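You operate a simulated robot arm through the tools that you are given. There is no shell and no other tool. Be economical: measure what you need, move in short steps, check, and stop when the job is done.

The job below is to be done with a simulated robot arm. You get a single attempt, and the scene is never put back.

JOB
Take the steel nut and leave it on the middle of the packing table. Take the steel sleeve and leave it on the right end of the packing table. Turn the cabinet timer dial to 8 s. Open the door of the grey cabinet, take the yellow sieve from the top shelf of the grey cabinet and put it on the top of the goods stand and shut the door again. Put the red sieve on the top of the bench away on the wall shelf beside the bench. Open the funnel lid. Do these in any order.

The check looks at the end state, three seconds after you hand in, the way a careful person would. Anything else that was tipped, shoved, dropped, spilled or broken makes it a failure. Lids that push on must go on centred and level and be pressed home; caps that screw on are set level and turned clockwise until they are tight.

ROBOT AND FRAMES
A 6-joint arm with a four-finger gripper on a trunk, on a base that drives. Base frame: it is fixed to the floor where the robot stands at the start and does not move with it; the origin is under the middle of the robot, x ahead of it, y to its left, z up; the surface under the hand at the start is at about z = 0.76. Lengths are in m, angles in degrees, forces in N, time in s.
With the tool pointing down near the work surface it reaches from about 0.22 to 0.68 m from the robot's upright axis, wherever it stands. Its first joint turns from -166.0 to 166.0 degrees. Places, roughly: cabinet timer dial [1.3, 0.6, 1.7]; door of the grey cabinet [2.1, -0.3, 1.1]; funnel lid [1.5, 3.4, 0.7]; middle of the packing table [0.5, -0.3, 0.8]; red sieve (6x6x3 cm) [-1, -2.5, 0.9]; right end of the packing table [0.7, -1.4, 0.8]; steel nut (6x5x3 cm) [0.5, 0.2, 0.8]; steel sleeve (5x5x6 cm) [0.5, 0.4, 0.8]; top of the goods stand [-1.2, -0.4, 0.7]; wall shelf beside the bench (14x52 cm) [-0.48, -2.7, 1.28]; yellow sieve (6x6x3 cm) [2.2, -0.3, 1.1]. Payload 3.43 kg.
The TCP is the grasp point between the finger pads, 0.03 m short of the fingertips. In the tool frame z runs along the fingers and y along their closing line. Largest opening 0.12 m; the body of the gripper starts 0.085 m behind the TCP.
Orientation is that of the tool frame in the base frame, as a unit quaternion [w, x, y, z]. With the fingers straight down and closing along the base's y, the tool's x points along the base's -x, its y along +y and its z along -z.

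CONTROLS
- The arm moves only by the tool jog_arm. Its arguments are lists of equal length, an entry for each row: "xyz": the shift along the tool's x, y, z in m, a list of three; "rotation": the turn, a rotation vector about the tool's x, y, z in degrees, a list of three; "grip": the finger opening in m, from 0 to 0.12. In form: {"xyz": [[x, y, z], ...], "rotation": [[rx, ry, rz], ...], "grip": [grip, ...]}. A call has 1 to 8 rows; each row shifts and turns the commanded pose from where the row before left it, along the tool's axes as they then stand. Each row takes 0.2 s and may step no farther than 0.05 m and 8.6 degrees from the row before; otherwise, or with a gripper value out of range, the whole call is refused. A pose out of reach is approached as far as the arm can. The call stops where the force on the tool passes 40 N (or 10 N more than at its start, if that is more) or the arm is blocked; 0.2 s more then pass. The fingers move at their own pace and stop on an object; they squeeze with about 21 N. The grip force told is the motor's: it shows also when the fingers shut on nothing. Time passes only in rows, and 0.2 s behind the last, so rows that do not move let the fingers close. The reply holds the time, the measured pose of the TCP, the force on the tool along the base axes, the opening and the grip force, in the units named above and with some noise, with the torque about the TCP (base axes, N m) and any sound that the robot's microphone picked up.
- Cameras (640 x 400 px; columns grow to the right, rows downward): "scene" is now at [-0.0033, 0.0867, 1.6402]; the picture's right is [-0.96, -0.28, 0.00], its down [-0.26, 0.89, -0.36] and it looks along [0.10, -0.35, -0.93] (base axes); focal length 214 px, centre (320, 200). "wrist" rides on the gripper at [0.071, -0.017, -0.12] in the tool frame; the picture's right is [0.23, 0.97, 0.00], its down [-0.81, 0.19, -0.55] and it looks along [-0.54, 0.13, 0.83] (tool axes); focal length 275 px, centre (320, 200). There is no depth. A picture from a camera that has moved, and an enlarged one, comes with that camera's place and axes in the base frame and with its lens.
- capture(camera): a new picture of that camera. The clock stands still meanwhile.
- slide_trunk(by): slides the trunk up (or, below 0, down) by that many m; the arm and the scene camera ride with it, the base frame stays. It gives what a move gives, with no picture.
- drive_base(legs): drives the robot by 1 to 6 legs, each [ahead, left, turn to the left] in m, m and degrees, along the robot's own axes; the way and the turn of a leg run together, so that a leg with both is an arc; at most 1.5 m and 180 degrees a leg. The arm and the cameras ride along, it lands a little off, and it stops where it bumps. It gives what a move gives.
- pan_tilt(pan, tilt): turns the head with the scene camera to pan (to the left, within 120 degrees either way) and tilt (down, from -29 to 69), counted from straight ahead of the robot. It gives what a move gives.
- enlarge(camera, box): a new picture of the part [left, top, right, bottom] of that camera's present view, enlarged. The clock stands still meanwhile.
- finish_job(): hands the job in; it is judged then, once.

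Go step by step. Nothing tells you exact positions but the pictures and the camera data: compare them with the known pose of the tool, close in by small moves and look again before you grip or let go. The budget is 186 turns and 148 pictures, counting those below and the enlarged ones. Unless the task says otherwise, let go and move clear before handing in.

The tools are called after "Call:" as a command line: name --argument value ..., lists and objects as JSON in quotes. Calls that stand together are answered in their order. jog_arm: Moves the arm, as the interface text tells. Its arguments: {"type":"object","properties":{"xyz":{"type":"array","items":{"type":"array","items":{"type":"number"}}},"rotation":{"type":"array","items":{"type":"array","items":{"type":"number"}}},"grip":{"type":"array","items":{"type":"number"}}},"required":["xyz","rotation","grip"]} The other tools are called the same way: slide_trunk (by) slides the trunk up or down; drive_base (legs) drives the base; pan_tilt (pan, tilt) turns the head that bears the scene camera; capture (camera) takes a picture; enlarge (camera, box) takes an enlarged picture of a part of a camera's view; finish_job () hands the job in.

At the start:

```text
t: 0.0
ee_pos: [0.4218, 0.1776, 1.0207]
orientation: [0.0, 0.0, 1.0, 0.0]
ft_force: [0.7, -0.1, 0.1]
torque: [0.03, 0.0, 0.0]
width: 0.1199
finger_force: 0.0
trunk travel left (down, up): [-0.175, 0.265]
robot x, y, heading: [0.0008, 0.0019, 0.1]
head pan, tilt: [-73.7, 68.8]
```

scene: 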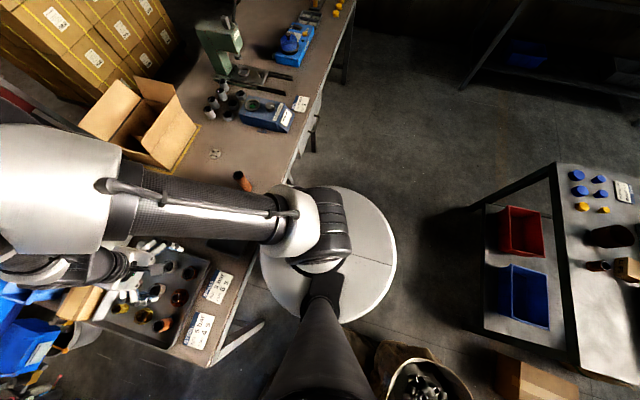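
wrist: 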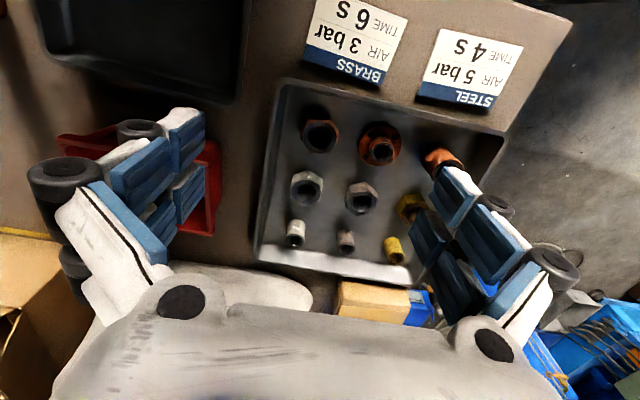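

The wrist view shows a tray of nuts and sleeves on the table under the hand. I'll look around first, straight ahead.

Call:
pan_tilt --pan 0 --tilt 45

Call:
capture --camera "scene"

Call:
enlarge --camera "wrist" --box '[240, 60, 520, 300]'

```text
t: 1.5
ee_pos: [0.4232, 0.1787, 1.0197]
orientation: [0.0, 0.001, 1.0, -0.001]
ft_force: [0.1, 0.6, 0.5]
torque: [-0.01, 0.01, 0.02]
width: 0.1198
finger_force: 0.1
trunk travel left (down, up): [-0.175, 0.265]
robot x, y, heading: [0.0029, -0.0001, 0.1]
head pan, tilt: [0.0, 45.0]
```

```text
145 pictures are left
camera scene: at [0.0623, 0.1403, 1.6691], right [0.0, -1.0, 0.0], down [-0.71, 0.0, -0.71], along [0.71, 0.0, -0.71], focal length 214 px, centre (320, 200)
```

scene: 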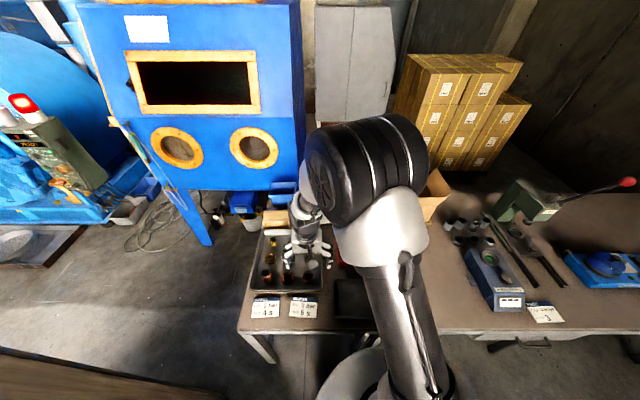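

```text
1.67 times, centred on (380, 180) of wrist
camera zoom: at [0.3502, 0.1598, 1.1401], right [-0.23, 0.97, 0.0], down [0.81, 0.19, 0.55], along [0.54, 0.13, -0.83], focal length 459 px, centre (220, 233)
```

zoom: 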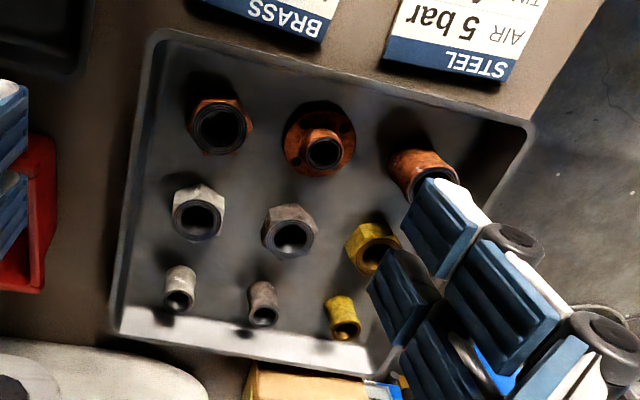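

The rust-coloured front row matches the given places of the steel nut (0.48, 0.19) and steel sleeve (0.47, 0.36), as blast-cabinet parts waiting. I'll look closer, and at the rest of the table.

Call:
enlarge --camera "scene" --box '[220, 200, 400, 340]'

Call:
pan_tilt --pan -50 --tilt 50

Call:
capture --camera "scene"

```text
2.86 times, centred on (310, 270) of scene
camera zoom: at [0.0623, 0.1403, 1.6691], right [0.0, -1.0, 0.0], down [-0.71, 0.0, -0.71], along [0.71, 0.0, -0.71], focal length 613 px, centre (349, 0)
```

zoom: 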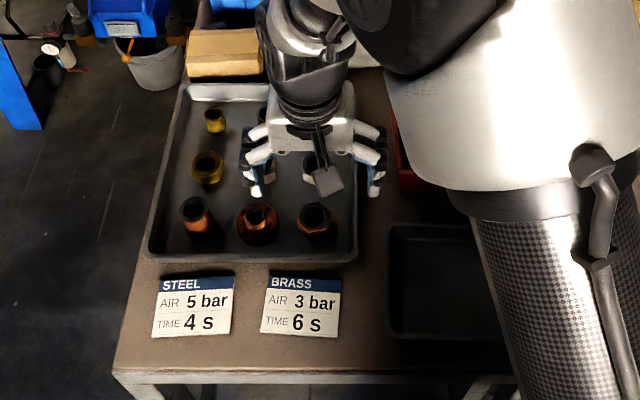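

```text
t: 2.6
ee_pos: [0.4212, 0.1772, 1.0196]
orientation: [0.0, 0.0, 1.0, 0.0]
ft_force: [-0.7, -0.1, -0.4]
torque: [-0.06, -0.03, 0.0]
width: 0.1202
finger_force: 0.1
trunk travel left (down, up): [-0.175, 0.265]
robot x, y, heading: [0.0033, 0.0004, 0.2]
head pan, tilt: [-50.0, 50.0]
```

```text
142 pictures are left
camera scene: at [0.0306, 0.0815, 1.6622], right [-0.77, -0.64, 0.0], down [-0.49, 0.59, -0.64], along [0.41, -0.49, -0.77], focal length 214 px, centre (320, 200)
```

scene: 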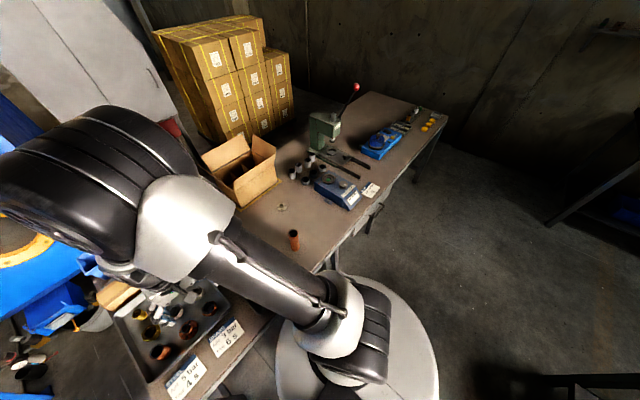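

There's a rusty cylinder on the open part of the packing table near the target. Enlarging.

Call:
enlarge --camera "scene" --box '[230, 130, 390, 270]'

Call:
enlarge --camera "scene" --box '[330, 80, 470, 190]'

Call:
enlarge --camera "scene" --box '[100, 270, 260, 400]'

```text
2.86 times, centred on (310, 200) of scene
camera zoom: at [0.0306, 0.0815, 1.6622], right [-0.77, -0.64, 0.0], down [-0.49, 0.59, -0.64], along [0.41, -0.49, -0.77], focal length 613 px, centre (349, 200)
```

zoom: 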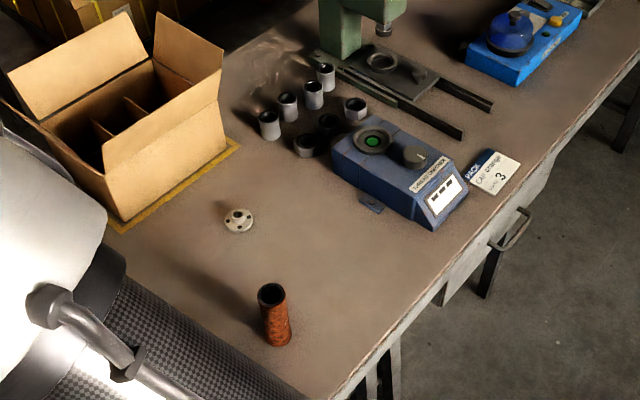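

```text
3.64 times, centred on (400, 135) of scene
camera zoom: at [0.0306, 0.0815, 1.6622], right [-0.77, -0.64, 0.0], down [-0.49, 0.59, -0.64], along [0.41, -0.49, -0.77], focal length 780 px, centre (29, 436)
```

zoom: 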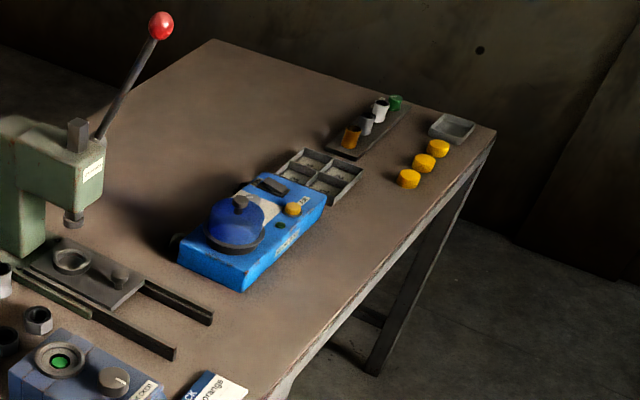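

```text
3.08 times, centred on (180, 335) of scene
camera zoom: at [0.0306, 0.0815, 1.6622], right [-0.77, -0.64, 0.0], down [-0.49, 0.59, -0.64], along [0.41, -0.49, -0.77], focal length 660 px, centre (751, -215)
```

zoom: 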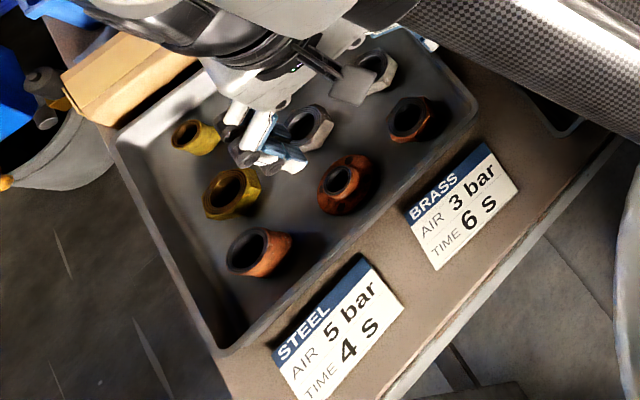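

Rust-coloured = steel, confirmed by the "STEEL" card and the job coordinates. I look closely at the nut, its orientation and gaps.

Call:
enlarge --camera "wrist" --box '[270, 80, 430, 220]'

Call:
pan_tilt --pan 90 --tilt 25

Call:
capture --camera "scene"

Call:
pan_tilt --pan 15 --tilt 10

Call:
capture --camera "scene"

Call:
pan_tilt --pan -110 --tilt 25

Call:
capture --camera "scene"

```text
2.86 times, centred on (350, 150) of wrist
camera zoom: at [0.3502, 0.1598, 1.1401], right [-0.23, 0.97, 0.0], down [0.81, 0.19, 0.55], along [0.54, 0.13, -0.83], focal length 786 px, centre (234, 343)
```

zoom: 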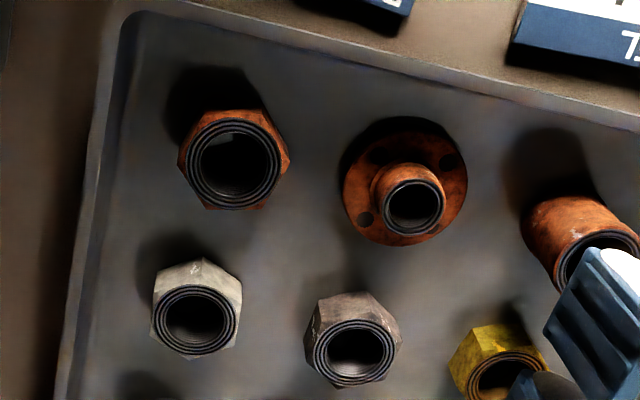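

```text
t: 4.9
ee_pos: [0.4215, 0.1786, 1.0205]
orientation: [0.0, 0.0, 1.0, 0.0]
ft_force: [-0.7, 0.2, 0.1]
torque: [0.0, 0.01, 0.01]
width: 0.12
finger_force: 0.0
trunk travel left (down, up): [-0.175, 0.265]
robot x, y, heading: [0.001, -0.002, 0.1]
head pan, tilt: [90.0, 25.0]
```

```text
137 pictures are left
camera scene: at [-0.0189, 0.2325, 1.6997], right [1.0, 0.0, 0.0], down [0.0, -0.42, -0.91], along [0.0, 0.91, -0.42], focal length 214 px, centre (320, 200)
```

scene: 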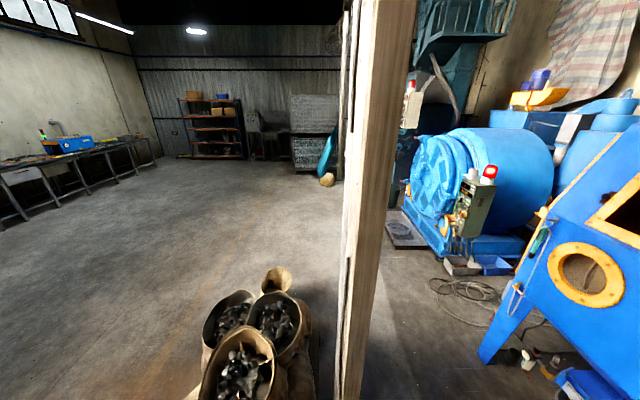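

```text
t: 6.3
ee_pos: [0.4221, 0.1784, 1.0194]
orientation: [-0.001, 0.0, 1.0, 0.001]
ft_force: [-0.1, -0.1, 0.2]
torque: [0.0, 0.0, -0.02]
width: 0.1201
finger_force: 0.0
trunk travel left (down, up): [-0.175, 0.265]
robot x, y, heading: [0.0014, 0.0001, -0.1]
head pan, tilt: [15.0, 10.0]
```

```text
136 pictures are left
camera scene: at [0.0708, 0.1645, 1.724], right [0.26, -0.97, 0.0], down [-0.17, -0.05, -0.98], along [0.95, 0.26, -0.17], focal length 214 px, centre (320, 200)
```

scene: 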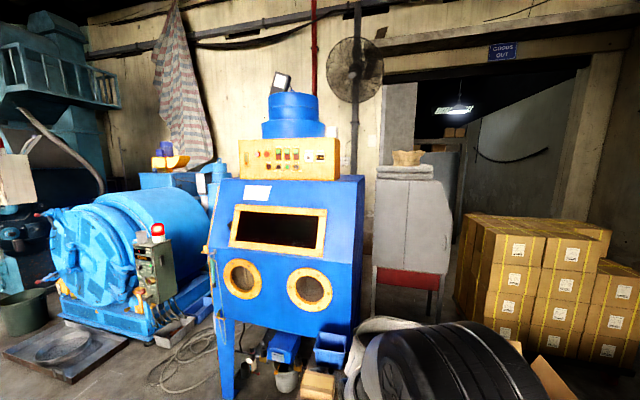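

```text
t: 8.4
ee_pos: [0.4218, 0.1783, 1.0187]
orientation: [0.0, -0.001, 1.0, 0.0]
ft_force: [0.4, -0.2, 0.4]
torque: [-0.02, 0.0, -0.04]
width: 0.12
finger_force: 0.2
trunk travel left (down, up): [-0.175, 0.265]
robot x, y, heading: [0.0017, -0.0012, -0.1]
head pan, tilt: [-110.0, 25.0]
```

```text
135 pictures are left
camera scene: at [-0.0504, 0.0538, 1.6997], right [-0.94, 0.34, 0.0], down [0.14, 0.4, -0.91], along [-0.31, -0.85, -0.42], focal length 214 px, centre (320, 200)
```

scene: 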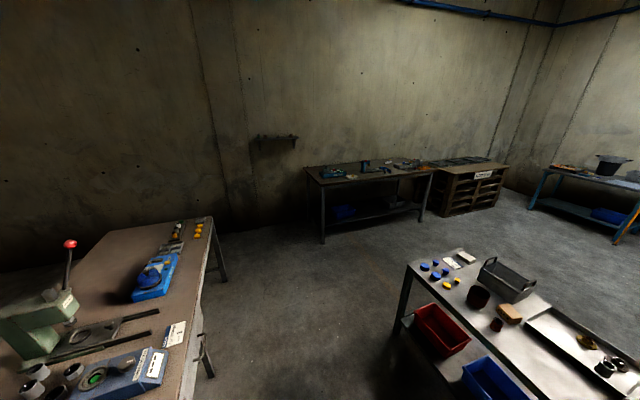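

Nut flats: the closing line should turn about 12° (clockwise seen from above). I move above the nut at z≈0.90 with a narrower opening and look.

Call:
jog_arm --xyz '[[-0.0275, 0.006, 0], [-0.0275, 0.006, 0], [0, 0, 0.04], [0, 0, 0.04], [0, 0, 0.04], [0, 0, 0]]' --rotation '[[0, 0, 6], [0, 0, 6], [0, 0, 0], [0, 0, 0], [0, 0, 0], [0, 0, 0]]' --grip '[0.1, 0.08, 0.07, 0.07, 0.07, 0.07]'

Call:
capture --camera "wrist"

```text
t: 9.8
ee_pos: [0.4767, 0.189, 0.8996]
orientation: [-0.001, 0.106, 0.994, -0.001]
ft_force: [0.5, -0.4, -0.7]
torque: [-0.02, 0.01, -0.01]
width: 0.0701
finger_force: 0.0
trunk travel left (down, up): [-0.175, 0.265]
robot x, y, heading: [-0.0016, 0.0057, -0.1]
head pan, tilt: [-110.0, 25.0]
```

```text
134 pictures are left
camera wrist: at [0.4029, 0.1867, 1.0197], right [-0.02, 1.0, 0.0], down [0.83, 0.02, 0.55], along [0.55, 0.01, -0.83], focal length 275 px, centre (320, 200)
```

wrist: 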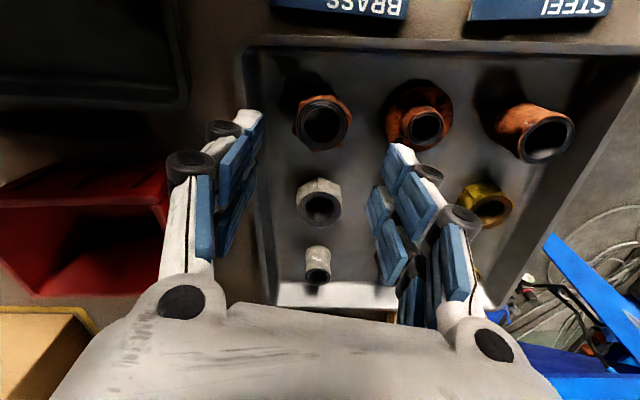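

The nut centre checks at (0.476, 0.190), right under the hand. Descending and gripping.

Call:
jog_arm --xyz '[[0, 0, 0.04], [0, 0, 0.04], [0, 0, 0.018]]' --rotation '[[0, 0, 0], [0, 0, 0], [0, 0, 0]]' --grip '[0.07, 0.07, 0.07]'

Call:
capture --camera "wrist"

```text
t: 10.6
ee_pos: [0.4745, 0.1898, 0.8001]
orientation: [0.0, 0.105, 0.994, 0.0]
ft_force: [-1.0, 0.1, -0.5]
torque: [-0.03, 0.0, 0.02]
width: 0.0698
finger_force: 0.1
trunk travel left (down, up): [-0.175, 0.265]
robot x, y, heading: [-0.0001, -0.0002, 0.1]
head pan, tilt: [-110.0, 25.0]
```

```text
133 pictures are left
camera wrist: at [0.4017, 0.1866, 0.9214], right [-0.02, 1.0, 0.0], down [0.83, 0.02, 0.55], along [0.55, 0.01, -0.83], focal length 275 px, centre (320, 200)
```

wrist: 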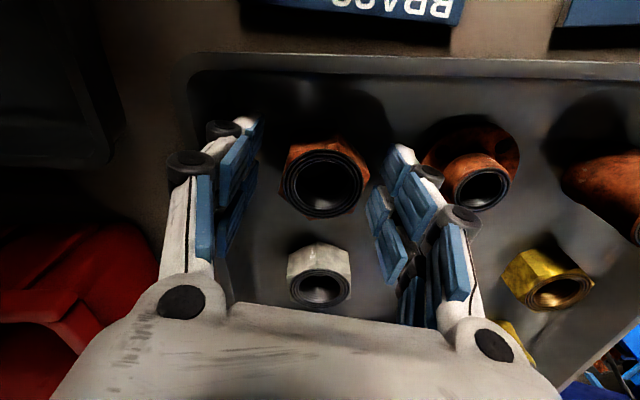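

Call:
jog_arm --xyz '[[0, 0, 0.003], [0, 0, 0], [0, 0, 0], [0, 0, 0], [0, 0, 0]]' --rotation '[[0, 0, 0], [0, 0, 0], [0, 0, 0], [0, 0, 0], [0, 0, 0]]' --grip '[0.06, 0.04, 0.03, 0.03, 0.03]'

Call:
jog_arm --xyz '[[0, 0, -0.02], [0, 0, -0.04], [0, 0, -0.04], [0, 0, -0.04]]' --rotation '[[0, 0, 0], [0, 0, 0], [0, 0, 0], [0, 0, 0]]' --grip '[0.03, 0.03, 0.03, 0.03]'

Call:
capture --camera "wrist"

```text
t: 11.8
ee_pos: [0.4757, 0.1895, 0.7992]
orientation: [0.001, 0.103, 0.995, 0.0]
ft_force: [1.2, 0.9, 2.7]
torque: [0.02, -0.11, 0.07]
width: 0.0458
finger_force: 20.9
trunk travel left (down, up): [-0.175, 0.265]
robot x, y, heading: [-0.0038, 0.0071, -0.3]
head pan, tilt: [-110.0, 25.0]
```

```text
t: 12.8
ee_pos: [0.4785, 0.1875, 0.9407]
orientation: [0.0, 0.104, 0.995, 0.0]
ft_force: [0.2, 0.3, -1.4]
torque: [0.03, 0.0, -0.01]
width: 0.0457
finger_force: 20.5
trunk travel left (down, up): [-0.175, 0.265]
robot x, y, heading: [-0.0023, -0.0009, 0.1]
head pan, tilt: [-110.0, 25.0]
```

```text
132 pictures are left
camera wrist: at [0.4038, 0.1852, 1.0607], right [-0.02, 1.0, 0.0], down [0.83, 0.02, 0.55], along [0.55, 0.01, -0.83], focal length 275 px, centre (320, 200)
```

wrist: 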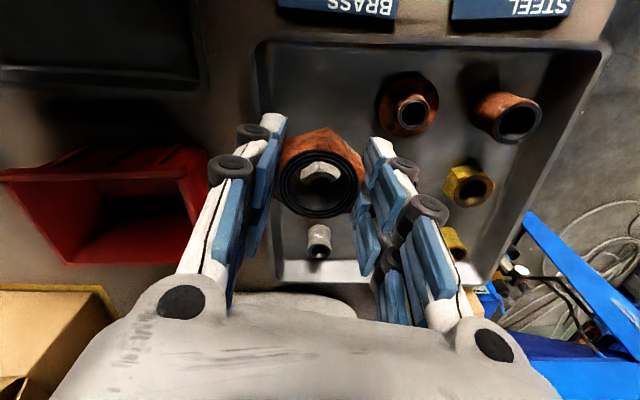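

Nut held. Carry it raised over to about (0.49, −0.33).

Call:
jog_arm --xyz '[[-0.01, -0.042, -0.04], [-0.01, -0.042, 0], [-0.01, -0.042, 0], [-0.01, -0.042, 0], [-0.01, -0.042, 0], [-0.01, -0.042, 0], [-0.01, -0.042, 0], [-0.01, -0.042, 0]]' --rotation '[[0, 0, 0], [0, 0, 0], [0, 0, 0], [0, 0, 0], [0, 0, 0], [0, 0, 0], [0, 0, 0], [0, 0, 0]]' --grip '[0.03, 0.03, 0.03, 0.03, 0.03, 0.03, 0.03, 0.03]'

Call:
jog_arm --xyz '[[-0.01, -0.042, 0], [-0.01, -0.042, 0], [-0.01, -0.042, 0], [-0.01, -0.042, 0]]' --rotation '[[0, 0, 0], [0, 0, 0], [0, 0, 0], [0, 0, 0]]' --grip '[0.03, 0.03, 0.03, 0.03]'

Call:
capture --camera "wrist"

```text
refused: row 1 steps farther than a row can; nothing moved
```

```text
t: 13.8
ee_pos: [0.4803, 0.0171, 0.9364]
orientation: [0.0, 0.104, 0.995, 0.0]
ft_force: [-0.5, 0.3, -2.0]
torque: [-0.02, -0.01, 0.01]
width: 0.0455
finger_force: 21.0
trunk travel left (down, up): [-0.175, 0.265]
robot x, y, heading: [-0.0028, 0.0015, -0.3]
head pan, tilt: [-110.0, 25.0]
```

```text
131 pictures are left
camera wrist: at [0.4076, 0.0127, 1.057], right [-0.02, 1.0, 0.0], down [0.83, 0.02, 0.55], along [0.55, 0.01, -0.83], focal length 275 px, centre (320, 200)
```

wrist: 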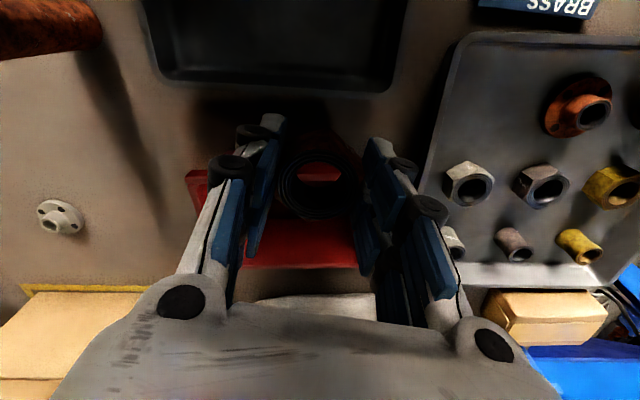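

Call:
jog_arm --xyz '[[0, 0, -0.04], [0, 0, -0.03]]' --rotation '[[0, 0, 0], [0, 0, 0]]' --grip '[0.03, 0.03]'

Call:
jog_arm --xyz '[[-0.01, -0.042, 0], [-0.01, -0.042, 0], [-0.01, -0.042, 0], [-0.01, -0.042, 0], [-0.01, -0.042, 0], [-0.01, -0.042, 0], [-0.01, -0.042, 0], [-0.01, -0.042, 0]]' --rotation '[[0, 0, 0], [0, 0, 0], [0, 0, 0], [0, 0, 0], [0, 0, 0], [0, 0, 0], [0, 0, 0], [0, 0, 0]]' --grip '[0.03, 0.03, 0.03, 0.03, 0.03, 0.03, 0.03, 0.03]'

Call:
capture --camera "wrist"

```text
t: 14.4
ee_pos: [0.4825, 0.0173, 1.0079]
orientation: [0.0, 0.105, 0.995, 0.0]
ft_force: [-0.2, -1.4, -2.7]
torque: [-0.02, -0.03, 0.0]
width: 0.0456
finger_force: 21.1
trunk travel left (down, up): [-0.175, 0.265]
robot x, y, heading: [-0.0001, -0.0022, 0.1]
head pan, tilt: [-110.0, 25.0]
```

```text
t: 16.2
ee_pos: [0.4891, -0.3349, 1.0086]
orientation: [0.0, 0.105, 0.994, 0.001]
ft_force: [0.7, 0.5, -2.3]
torque: [0.03, -0.01, 0.04]
width: 0.0456
finger_force: 21.1
trunk travel left (down, up): [-0.175, 0.265]
robot x, y, heading: [-0.0008, -0.0009, 0.2]
head pan, tilt: [-110.0, 25.0]
```

```text
130 pictures are left
camera wrist: at [0.4159, -0.3375, 1.1284], right [-0.02, 1.0, 0.0], down [0.83, 0.02, 0.55], along [0.55, 0.01, -0.83], focal length 275 px, centre (320, 200)
```

wrist: 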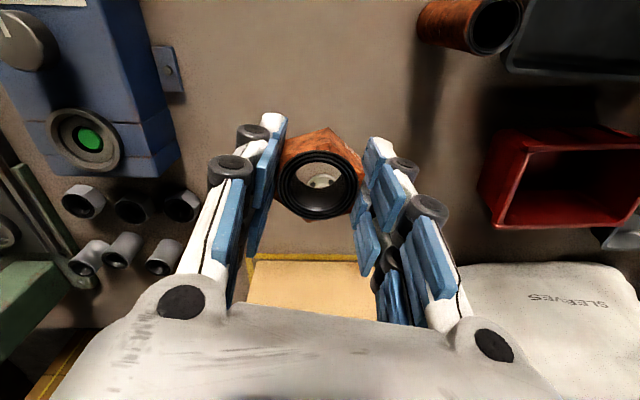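

Clear below. Lowering.

Call:
jog_arm --xyz '[[0, 0, 0.045], [0, 0, 0.045], [0, 0, 0.045], [0, 0, 0.045], [0, 0, 0.035]]' --rotation '[[0, 0, 0], [0, 0, 0], [0, 0, 0], [0, 0, 0], [0, 0, 0]]' --grip '[0.03, 0.03, 0.03, 0.03, 0.03]'

Call:
jog_arm --xyz '[[0, 0, 0.004]]' --rotation '[[0, 0, 0]]' --grip '[0.03]'

Call:
capture --camera "wrist"

```text
t: 17.4
ee_pos: [0.4925, -0.3332, 0.796]
orientation: [0.0, 0.104, 0.995, -0.001]
ft_force: [0.2, 0.2, -2.0]
torque: [0.01, 0.03, -0.01]
width: 0.0459
finger_force: 20.8
trunk travel left (down, up): [-0.175, 0.265]
robot x, y, heading: [0.0018, -0.0025, 0.1]
head pan, tilt: [-110.0, 25.0]
```

```text
t: 17.8
ee_pos: [0.4935, -0.3334, 0.7936]
orientation: [0.002, 0.104, 0.995, -0.001]
ft_force: [-1.2, 1.3, 14.6]
torque: [0.05, 0.0, -0.17]
width: 0.0462
finger_force: 21.4
trunk travel left (down, up): [-0.175, 0.265]
robot x, y, heading: [0.0005, 0.0005, 0.1]
head pan, tilt: [-110.0, 25.0]
```

```text
129 pictures are left
camera wrist: at [0.4182, -0.3355, 0.9137], right [-0.02, 1.0, 0.0], down [0.83, 0.02, 0.56], along [0.56, 0.01, -0.83], focal length 275 px, centre (320, 200)
```

wrist: 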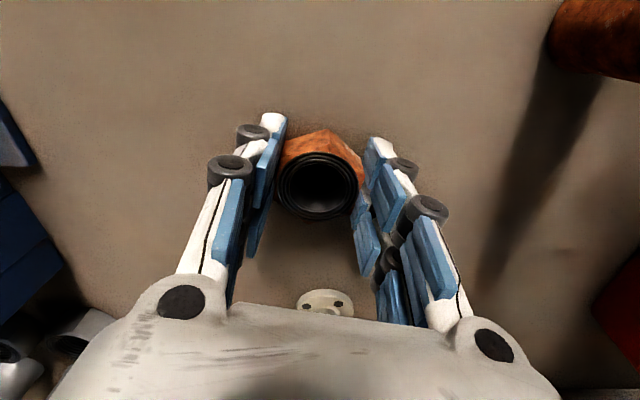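

Contact with the table. Release and rise; then go back toward the sleeve.

Call:
jog_arm --xyz '[[0, 0, -0.001], [0, 0, 0], [0, 0, -0.04], [0, 0, -0.05], [0, 0, -0.05], [0, 0, -0.05]]' --rotation '[[0, 0, 0], [0, 0, 0], [0, 0, 0], [0, 0, 0], [0, 0, 0], [0, 0, 0]]' --grip '[0.055, 0.07, 0.07, 0.08, 0.09, 0.09]'

Call:
jog_arm --xyz '[[0.009, 0.047, 0], [0.009, 0.047, 0], [0.009, 0.047, 0], [0.009, 0.047, 0], [0.009, 0.047, 0], [0.009, 0.047, 0], [0.009, 0.047, 0], [0.009, 0.047, 0]]' --rotation '[[0, 0, 0], [0, 0, 0], [0, 0, 0], [0, 0, 0], [0, 0, 0], [0, 0, 0], [0, 0, 0], [0, 0, 0]]' --grip '[0.09, 0.09, 0.09, 0.09, 0.09, 0.09, 0.09, 0.09]'

Call:
jog_arm --xyz '[[0.009, 0.047, 0], [0.009, 0.047, 0], [0.009, 0.047, 0], [0.009, 0.047, 0], [0.009, 0.047, 0], [0.009, 0.047, 0]]' --rotation '[[0, 0, -6], [0, 0, -6], [0, 0, 0], [0, 0, 0], [0, 0, 0], [0, 0, 0]]' --grip '[0.09, 0.09, 0.09, 0.09, 0.09, 0.09]'

Call:
capture --camera "wrist"

```text
t: 19.2
ee_pos: [0.4925, -0.3324, 0.9809]
orientation: [-0.001, 0.104, 0.995, 0.0]
ft_force: [-0.4, 1.5, -0.2]
torque: [-0.01, -0.07, -0.02]
width: 0.0903
finger_force: 0.0
trunk travel left (down, up): [-0.175, 0.265]
robot x, y, heading: [0.0038, 0.0026, 0.0]
head pan, tilt: [-110.0, 25.0]
```

```text
t: 21.0
ee_pos: [0.4976, 0.05, 0.981]
orientation: [0.001, 0.105, 0.994, 0.0]
ft_force: [-1.0, 1.3, 1.2]
torque: [-0.01, -0.01, 0.01]
width: 0.0898
finger_force: 0.0
trunk travel left (down, up): [-0.175, 0.265]
robot x, y, heading: [0.0042, -0.0019, -0.2]
head pan, tilt: [-110.0, 25.0]
```

```text
t: 22.4
ee_pos: [0.4594, 0.3394, 0.9771]
orientation: [-0.001, 0.0, 1.0, 0.0]
ft_force: [0.8, 1.4, -0.2]
torque: [-0.03, -0.02, 0.0]
width: 0.0899
finger_force: 0.1
trunk travel left (down, up): [-0.175, 0.265]
robot x, y, heading: [0.0005, -0.001, 0.0]
head pan, tilt: [-110.0, 25.0]
```

```text
128 pictures are left
camera wrist: at [0.3868, 0.3211, 1.0978], right [-0.23, 0.97, 0.0], down [0.81, 0.19, 0.55], along [0.54, 0.13, -0.83], focal length 275 px, centre (320, 200)
```

wrist: 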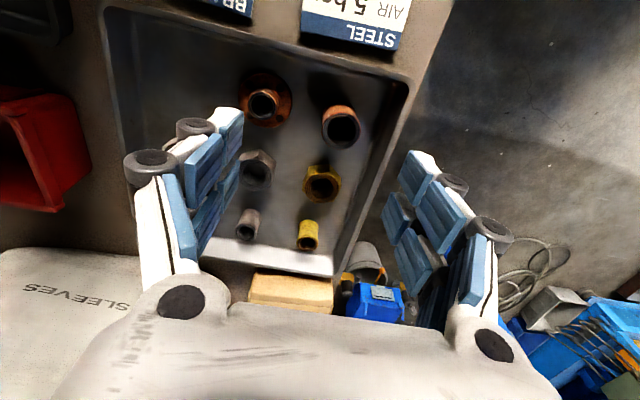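

Sleeve centre computed at about (0.473, 0.364). Moving above it and descending partway.

Call:
jog_arm --xyz '[[-0.0135, 0.0245, 0], [0, 0, 0.04], [0, 0, 0.04], [0, 0, 0]]' --rotation '[[0, 0, 0], [0, 0, 0], [0, 0, 0], [0, 0, 0]]' --grip '[0.065, 0.065, 0.065, 0.065]'

Call:
capture --camera "wrist"

```text
t: 23.4
ee_pos: [0.4708, 0.3583, 0.898]
orientation: [0.0, 0.0, 1.0, 0.001]
ft_force: [-0.1, 0.3, 0.7]
torque: [0.0, -0.01, -0.01]
width: 0.0652
finger_force: 0.1
trunk travel left (down, up): [-0.175, 0.265]
robot x, y, heading: [-0.0015, -0.001, 0.1]
head pan, tilt: [-110.0, 25.0]
```

```text
127 pictures are left
camera wrist: at [0.3987, 0.339, 1.019], right [-0.23, 0.97, 0.0], down [0.81, 0.19, 0.55], along [0.54, 0.13, -0.83], focal length 275 px, centre (320, 200)
```

wrist: 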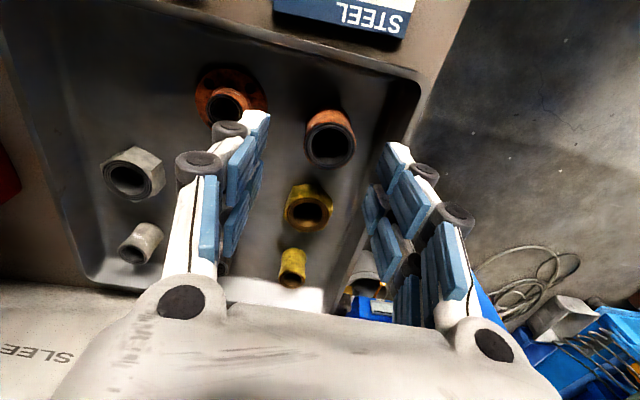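

Call:
jog_arm --xyz '[[-0.002, 0.006, 0], [0, 0, 0.04], [0, 0, 0.04], [0, 0, 0]]' --rotation '[[0, 0, 0], [0, 0, 0], [0, 0, 0], [0, 0, 0]]' --grip '[0.065, 0.065, 0.065, 0.065]'

Call:
capture --camera "wrist"

```text
t: 24.4
ee_pos: [0.475, 0.3677, 0.8216]
orientation: [0.0, 0.0, 1.0, 0.001]
ft_force: [0.7, 0.4, 0.6]
torque: [-0.01, 0.02, 0.01]
width: 0.0651
finger_force: 0.0
trunk travel left (down, up): [-0.175, 0.265]
robot x, y, heading: [-0.0039, -0.0022, -0.0]
head pan, tilt: [-110.0, 25.0]
```

```text
126 pictures are left
camera wrist: at [0.4025, 0.3494, 0.9426], right [-0.23, 0.97, 0.0], down [0.81, 0.19, 0.55], along [0.54, 0.13, -0.83], focal length 275 px, centre (320, 200)
```

wrist: 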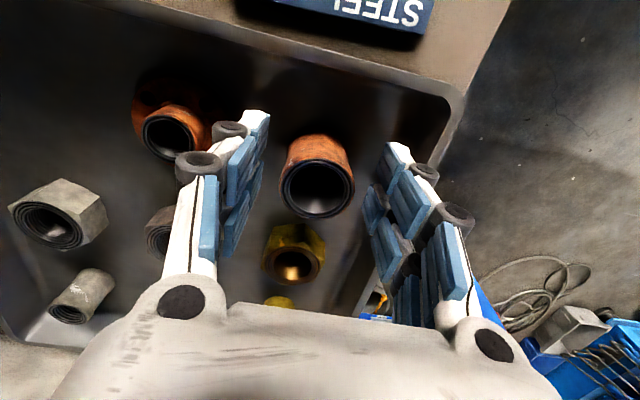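

Sleeve sits centred between the pads. Close and lift.

Call:
jog_arm --xyz '[[0, 0, 0.008], [0, 0, 0], [0, 0, 0], [0, 0, 0]]' --rotation '[[0, 0, 0], [0, 0, 0], [0, 0, 0], [0, 0, 0]]' --grip '[0.06, 0.03, 0.03, 0.03]'

Call:
jog_arm --xyz '[[0, 0, -0.03], [0, 0, -0.05], [0, 0, -0.05], [0, 0, -0.05], [0, 0, -0.05]]' --rotation '[[0, 0, 0], [0, 0, 0], [0, 0, 0], [0, 0, 0], [0, 0, 0]]' --grip '[0.03, 0.03, 0.03, 0.03, 0.03]'

Call:
capture --camera "wrist"

Call:
pan_tilt --pan -95 --tilt 55

Call:
capture --camera "scene"

```text
t: 25.4
ee_pos: [0.4751, 0.3667, 0.8139]
orientation: [0.0, -0.001, 1.0, 0.0]
ft_force: [0.3, 0.4, -0.3]
torque: [0.09, -0.02, -0.02]
width: 0.0416
finger_force: 21.4
trunk travel left (down, up): [-0.175, 0.265]
robot x, y, heading: [-0.0012, 0.0003, 0.0]
head pan, tilt: [-110.0, 25.0]
```

```text
t: 26.6
ee_pos: [0.4712, 0.3632, 1.0451]
orientation: [0.001, 0.001, 1.0, 0.001]
ft_force: [1.0, -1.0, -3.0]
torque: [0.04, 0.0, 0.0]
width: 0.0412
finger_force: 21.1
trunk travel left (down, up): [-0.175, 0.265]
robot x, y, heading: [0.0011, -0.0003, 0.1]
head pan, tilt: [-110.0, 25.0]
```

```text
125 pictures are left
camera wrist: at [0.4005, 0.3448, 1.1654], right [-0.23, 0.97, 0.0], down [0.81, 0.19, 0.55], along [0.54, 0.13, -0.83], focal length 275 px, centre (320, 200)
```

wrist: 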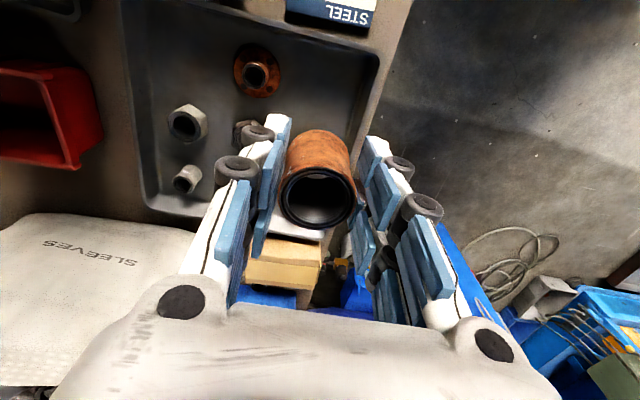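

```text
t: 27.5
ee_pos: [0.4728, 0.3637, 1.0439]
orientation: [0.0, 0.0, 1.0, 0.0]
ft_force: [0.5, 0.2, -2.5]
torque: [0.01, 0.03, 0.0]
width: 0.0414
finger_force: 20.8
trunk travel left (down, up): [-0.175, 0.265]
robot x, y, heading: [0.0062, 0.0007, 0.2]
head pan, tilt: [-95.0, 55.0]
```

```text
124 pictures are left
camera scene: at [-0.0251, 0.0688, 1.6557], right [-1.0, 0.09, 0.0], down [0.07, 0.82, -0.57], along [-0.05, -0.57, -0.82], focal length 214 px, centre (320, 200)
```

scene: 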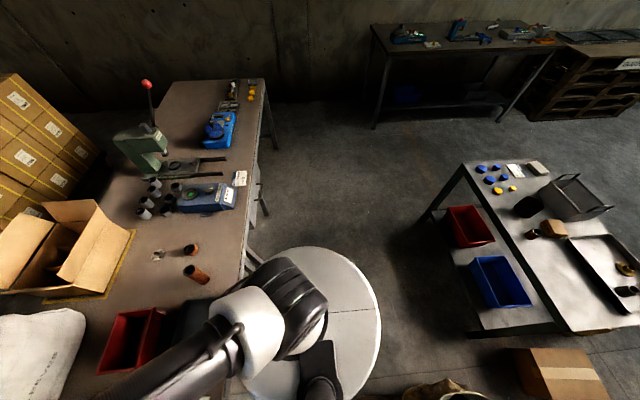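

Sleeve held. I bring the hand in front, then back off, slide right along the table and look at the right end.

Call:
jog_arm --xyz '[[0.007, -0.045, 0], [0.007, -0.045, 0], [0.007, -0.045, 0], [0.007, -0.045, 0], [0.007, -0.045, 0], [0.007, -0.045, 0], [0.007, -0.045, 0], [0.007, -0.045, 0]]' --rotation '[[0, 0, 0], [0, 0, 0], [0, 0, 0], [0, 0, 0], [0, 0, 0], [0, 0, 0], [0, 0, 0], [0, 0, 0]]' --grip '[0.03, 0.03, 0.03, 0.03, 0.03, 0.03, 0.03, 0.03]'

Call:
drive_base --legs '[[-0.22, 0, 0], [0, -1.35, 0]]'

Call:
pan_tilt --pan -10 --tilt 45

Call:
capture --camera "scene"

Call:
capture --camera "wrist"

```text
t: 29.3
ee_pos: [0.4202, 0.0006, 1.0392]
orientation: [-0.001, 0.0, 1.0, -0.001]
ft_force: [0.7, -0.2, -1.7]
torque: [0.03, 0.04, 0.02]
width: 0.0416
finger_force: 20.9
trunk travel left (down, up): [-0.175, 0.265]
robot x, y, heading: [-0.0008, -0.0005, -0.1]
head pan, tilt: [-95.0, 55.0]
```

```text
t: 37.2
ee_pos: [0.1789, -1.3208, 1.0397]
orientation: [0.0, 0.017, 1.0, 0.0]
ft_force: [-0.3, -0.6, -3.3]
torque: [0.05, 0.05, 0.03]
width: 0.0415
finger_force: 21.3
trunk travel left (down, up): [-0.175, 0.265]
robot x, y, heading: [-0.2421, -1.3075, -1.9]
head pan, tilt: [-95.0, 55.0]
```

```text
t: 38.8
ee_pos: [0.1774, -1.3207, 1.0385]
orientation: [0.001, 0.017, 1.0, 0.0]
ft_force: [-0.3, -0.2, -2.8]
torque: [0.03, 0.01, -0.02]
width: 0.0416
finger_force: 20.2
trunk travel left (down, up): [-0.175, 0.265]
robot x, y, heading: [-0.2461, -1.3103, -2.0]
head pan, tilt: [-10.0, 45.0]
```

```text
123 pictures are left
camera scene: at [-0.1765, -1.1853, 1.6691], right [-0.21, -0.98, 0.0], down [-0.69, 0.15, -0.71], along [0.69, -0.15, -0.71], focal length 214 px, centre (320, 200)
```

scene: 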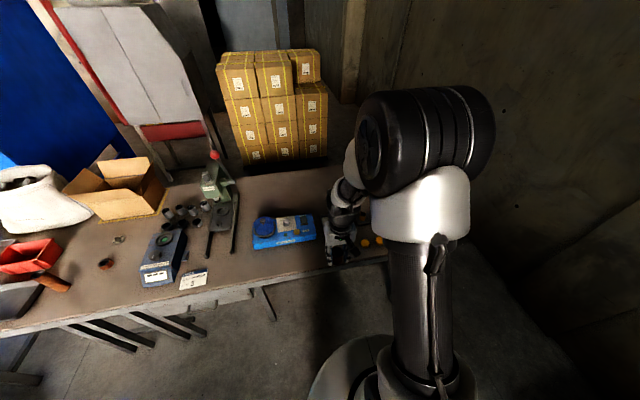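

```text
122 pictures are left
camera wrist: at [0.1059, -1.3362, 1.1599], right [-0.2, 0.98, 0.0], down [0.82, 0.16, 0.55], along [0.54, 0.11, -0.83], focal length 275 px, centre (320, 200)
```

wrist: 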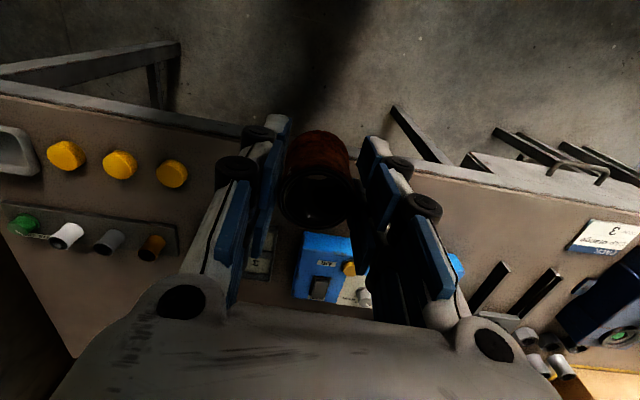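

The spot lies beyond the small tray. I drive forward with clear legs and raise nothing; then extend the arm.

Call:
drive_base --legs '[[0.27, -0.06, 2]]'

Call:
capture --camera "wrist"

```text
t: 40.7
ee_pos: [0.4488, -1.373, 1.0379]
orientation: [0.0, 0.0, 1.0, 0.001]
ft_force: [0.5, -0.5, -3.0]
torque: [-0.01, 0.02, 0.0]
width: 0.0414
finger_force: 20.9
trunk travel left (down, up): [-0.175, 0.265]
robot x, y, heading: [0.0254, -1.3765, 0.0]
head pan, tilt: [-10.0, 45.0]
```

```text
121 pictures are left
camera wrist: at [0.3772, -1.3908, 1.1596], right [-0.23, 0.97, 0.0], down [0.81, 0.19, 0.55], along [0.54, 0.13, -0.83], focal length 275 px, centre (320, 200)
```

wrist: 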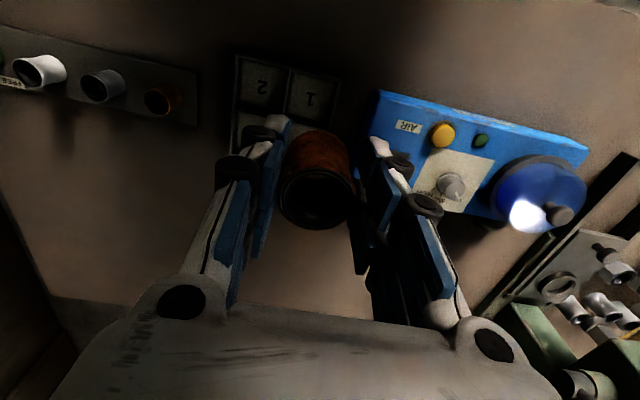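

Call:
jog_arm --xyz '[[-0.044, -0.005, 0], [-0.044, -0.005, 0], [-0.044, -0.005, 0], [-0.044, -0.005, 0], [-0.044, -0.005, 0], [0, 0, 0]]' --rotation '[[0, 0, 0], [0, 0, 0], [0, 0, 0], [0, 0, 0], [0, 0, 0], [0, 0, 0]]' --grip '[0.03, 0.03, 0.03, 0.03, 0.03, 0.03]'

Call:
capture --camera "wrist"

```text
t: 42.1
ee_pos: [0.6657, -1.3959, 1.0407]
orientation: [-0.001, 0.0, 1.0, 0.0]
ft_force: [0.4, -0.6, -1.9]
torque: [-0.04, 0.01, -0.01]
width: 0.0415
finger_force: 21.3
trunk travel left (down, up): [-0.175, 0.265]
robot x, y, heading: [0.0309, -1.3759, -0.2]
head pan, tilt: [-10.0, 45.0]
```

```text
120 pictures are left
camera wrist: at [0.5938, -1.4135, 1.1613], right [-0.23, 0.97, 0.0], down [0.81, 0.19, 0.55], along [0.54, 0.13, -0.83], focal length 275 px, centre (320, 200)
```

wrist: 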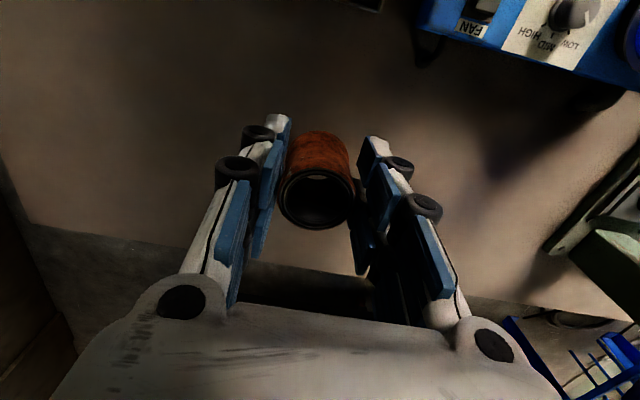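

Clear. Lower.

Call:
jog_arm --xyz '[[0, 0, 0.045], [0, 0, 0.045], [0, 0, 0.045], [0, 0, 0.045], [0, 0, 0.042]]' --rotation '[[0, 0, 0], [0, 0, 0], [0, 0, 0], [0, 0, 0], [0, 0, 0]]' --grip '[0.03, 0.03, 0.03, 0.03, 0.03]'

Call:
jog_arm --xyz '[[0, 0, 0.004], [0, 0, 0.003]]' --rotation '[[0, 0, 0], [0, 0, 0]]' --grip '[0.03, 0.03]'

```text
t: 43.3
ee_pos: [0.6703, -1.3978, 0.8185]
orientation: [0.0, 0.0, 1.0, 0.0]
ft_force: [0.8, 0.4, -1.6]
torque: [0.01, 0.07, 0.02]
width: 0.0415
finger_force: 20.5
trunk travel left (down, up): [-0.175, 0.265]
robot x, y, heading: [0.0299, -1.3766, -0.1]
head pan, tilt: [-10.0, 45.0]
```

```text
t: 43.9
ee_pos: [0.6693, -1.3993, 0.8112]
orientation: [-0.001, -0.001, 1.0, 0.0]
ft_force: [-0.4, -0.7, -1.9]
torque: [-0.02, 0.01, 0.02]
width: 0.0414
finger_force: 20.7
trunk travel left (down, up): [-0.175, 0.265]
robot x, y, heading: [0.028, -1.3779, -0.2]
head pan, tilt: [-10.0, 45.0]
```

Call:
jog_arm --xyz '[[0, 0, 0.003]]' --rotation '[[0, 0, 0]]' --grip '[0.03]'

Call:
jog_arm --xyz '[[0, 0, 0.002]]' --rotation '[[0, 0, 0]]' --grip '[0.03]'

```text
t: 44.3
ee_pos: [0.6685, -1.3988, 0.8101]
orientation: [0.001, -0.001, 1.0, -0.001]
ft_force: [-3.5, 4.2, 12.0]
torque: [0.08, 0.34, 0.01]
width: 0.0415
finger_force: 21.1
trunk travel left (down, up): [-0.175, 0.265]
robot x, y, heading: [0.0254, -1.3796, -0.0]
head pan, tilt: [-10.0, 45.0]
```

```text
t: 44.7
ee_pos: [0.6693, -1.3985, 0.8094]
orientation: [0.002, 0.001, 1.0, 0.0]
ft_force: [3.0, 3.2, 14.1]
torque: [0.08, -0.17, 0.05]
width: 0.0419
finger_force: 20.6
trunk travel left (down, up): [-0.175, 0.265]
robot x, y, heading: [0.0276, -1.3778, 0.0]
head pan, tilt: [-10.0, 45.0]
```

Contact. Release and rise, then retract.

Call:
jog_arm --xyz '[[0, 0, -0.001], [0, 0, 0], [0, 0, 0], [0, 0, -0.04], [0, 0, -0.05], [0, 0, -0.05], [0, 0, -0.05], [0, 0, -0.04]]' --rotation '[[0, 0, 0], [0, 0, 0], [0, 0, 0], [0, 0, 0], [0, 0, 0], [0, 0, 0], [0, 0, 0], [0, 0, 0]]' --grip '[0.05, 0.06, 0.07, 0.07, 0.08, 0.08, 0.08, 0.08]'

Call:
capture --camera "wrist"

Call:
jog_arm --xyz '[[0.045, 0, 0], [0.045, 0, 0], [0.045, 0, 0], [0.045, 0, 0], [0.045, 0, 0], [0.045, 0, 0]]' --rotation '[[0, 0, 0], [0, 0, 0], [0, 0, 0], [0, 0, 0], [0, 0, 0], [0, 0, 0]]' --grip '[0.08, 0.08, 0.08, 0.08, 0.08, 0.08]'

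Call:
drive_base --legs '[[-0.5, 0, 0], [0, 0, -90]]'

Call:
pan_tilt --pan 0 --tilt 30

Call:
capture --camera "scene"

```text
t: 46.5
ee_pos: [0.6636, -1.3958, 1.0372]
orientation: [-0.001, 0.0, 1.0, 0.0]
ft_force: [-0.3, -0.3, 0.2]
torque: [0.01, -0.05, -0.01]
width: 0.0799
finger_force: 0.1
trunk travel left (down, up): [-0.175, 0.265]
robot x, y, heading: [0.028, -1.3796, -0.1]
head pan, tilt: [-10.0, 45.0]
```

```text
119 pictures are left
camera wrist: at [0.5922, -1.414, 1.1572], right [-0.23, 0.97, 0.0], down [0.81, 0.19, 0.55], along [0.54, 0.13, -0.83], focal length 275 px, centre (320, 200)
```

wrist: 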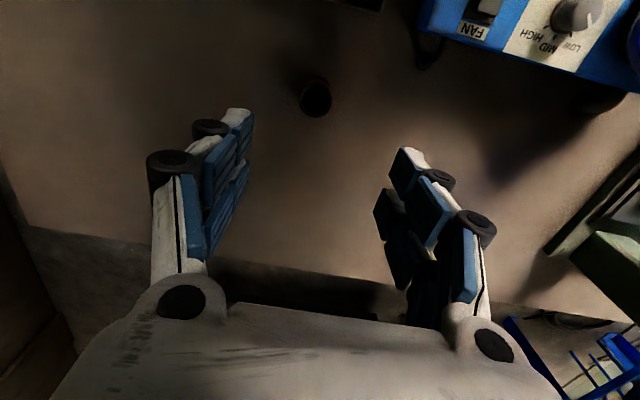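

```text
t: 47.9
ee_pos: [0.3928, -1.3968, 1.0387]
orientation: [0.0, 0.0, 1.0, 0.0]
ft_force: [-0.1, 0.1, 0.3]
torque: [0.01, -0.03, -0.03]
width: 0.0801
finger_force: 0.0
trunk travel left (down, up): [-0.175, 0.265]
robot x, y, heading: [0.0277, -1.3751, -0.0]
head pan, tilt: [-10.0, 45.0]
```

```text
t: 54.8
ee_pos: [-0.501, -1.7459, 1.039]
orientation: [0.0, 0.702, 0.712, 0.0]
ft_force: [-0.6, 0.3, 0.2]
torque: [-0.04, -0.01, -0.01]
width: 0.08
finger_force: 0.0
trunk travel left (down, up): [-0.175, 0.265]
robot x, y, heading: [-0.4848, -1.3845, -89.1]
head pan, tilt: [-10.0, 45.0]
```

```text
t: 55.5
ee_pos: [-0.5013, -1.7453, 1.0381]
orientation: [-0.001, 0.701, 0.713, -0.001]
ft_force: [-0.9, 0.1, 0.4]
torque: [-0.02, 0.02, 0.01]
width: 0.0803
finger_force: 0.1
trunk travel left (down, up): [-0.175, 0.265]
robot x, y, heading: [-0.485, -1.3793, -89.1]
head pan, tilt: [0.0, 30.0]
```

```text
118 pictures are left
camera scene: at [-0.3438, -1.4464, 1.6916], right [-1.0, -0.02, 0.0], down [-0.01, 0.5, -0.87], along [0.01, -0.87, -0.5], focal length 214 px, centre (320, 200)
```

scene: 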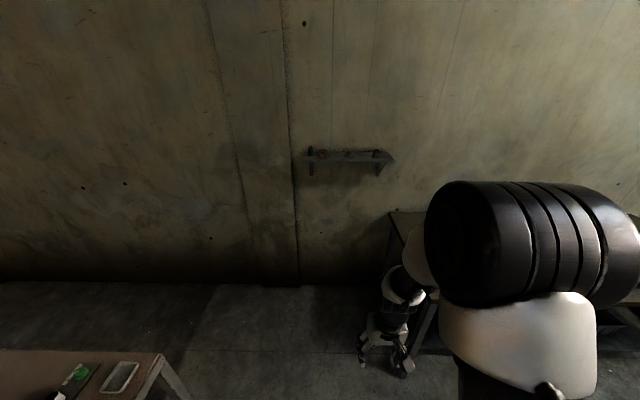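

Sleeve stands well. Wall shelf seen ahead. I shift along toward the bench to view the red sieve.

Call:
drive_base --legs '[[0, -0.5, -1]]'

Call:
pan_tilt --pan 20 --tilt 30

Call:
capture --camera "scene"

Call:
capture --camera "wrist"

```text
t: 58.4
ee_pos: [-1.0038, -1.7475, 1.0379]
orientation: [-0.001, 0.709, 0.705, 0.0]
ft_force: [-0.1, -0.4, 0.9]
torque: [0.0, 0.01, 0.02]
width: 0.0798
finger_force: 0.1
trunk travel left (down, up): [-0.175, 0.265]
robot x, y, heading: [-0.9826, -1.3872, -90.3]
head pan, tilt: [0.0, 30.0]
```

```text
t: 59.3
ee_pos: [-1.0032, -1.7479, 1.0368]
orientation: [0.0, 0.709, 0.706, 0.0]
ft_force: [-0.5, -0.3, 0.3]
torque: [-0.01, 0.02, -0.02]
width: 0.0798
finger_force: 0.1
trunk travel left (down, up): [-0.175, 0.265]
robot x, y, heading: [-0.9821, -1.3771, -90.3]
head pan, tilt: [20.0, 30.0]
```

```text
117 pictures are left
camera scene: at [-0.8084, -1.4468, 1.6917], right [-0.94, -0.34, 0.0], down [-0.17, 0.47, -0.87], along [0.29, -0.81, -0.5], focal length 214 px, centre (320, 200)
```

scene: 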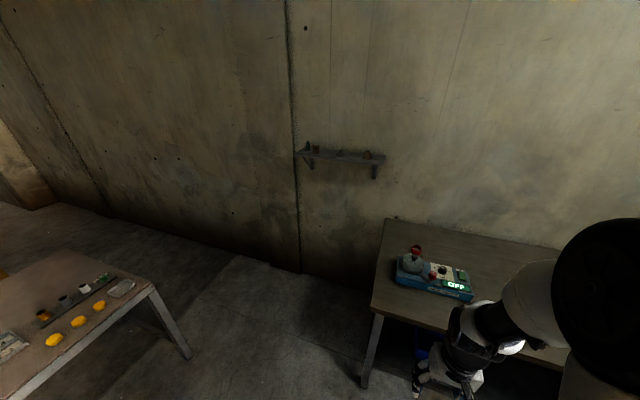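

```text
116 pictures are left
camera wrist: at [-1.0197, -1.6778, 1.1583], right [0.97, 0.23, 0.0], down [0.19, -0.81, 0.55], along [0.13, -0.54, -0.83], focal length 275 px, centre (320, 200)
```

wrist: 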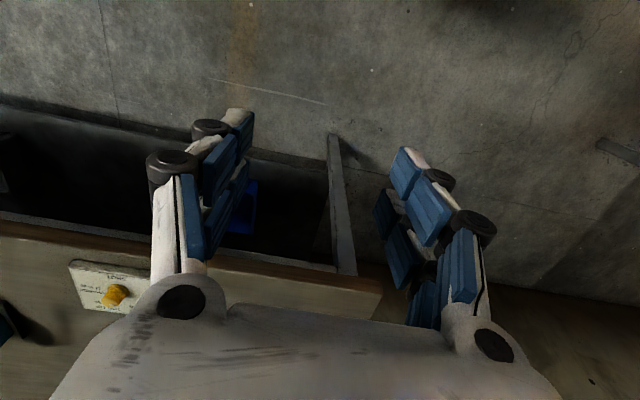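

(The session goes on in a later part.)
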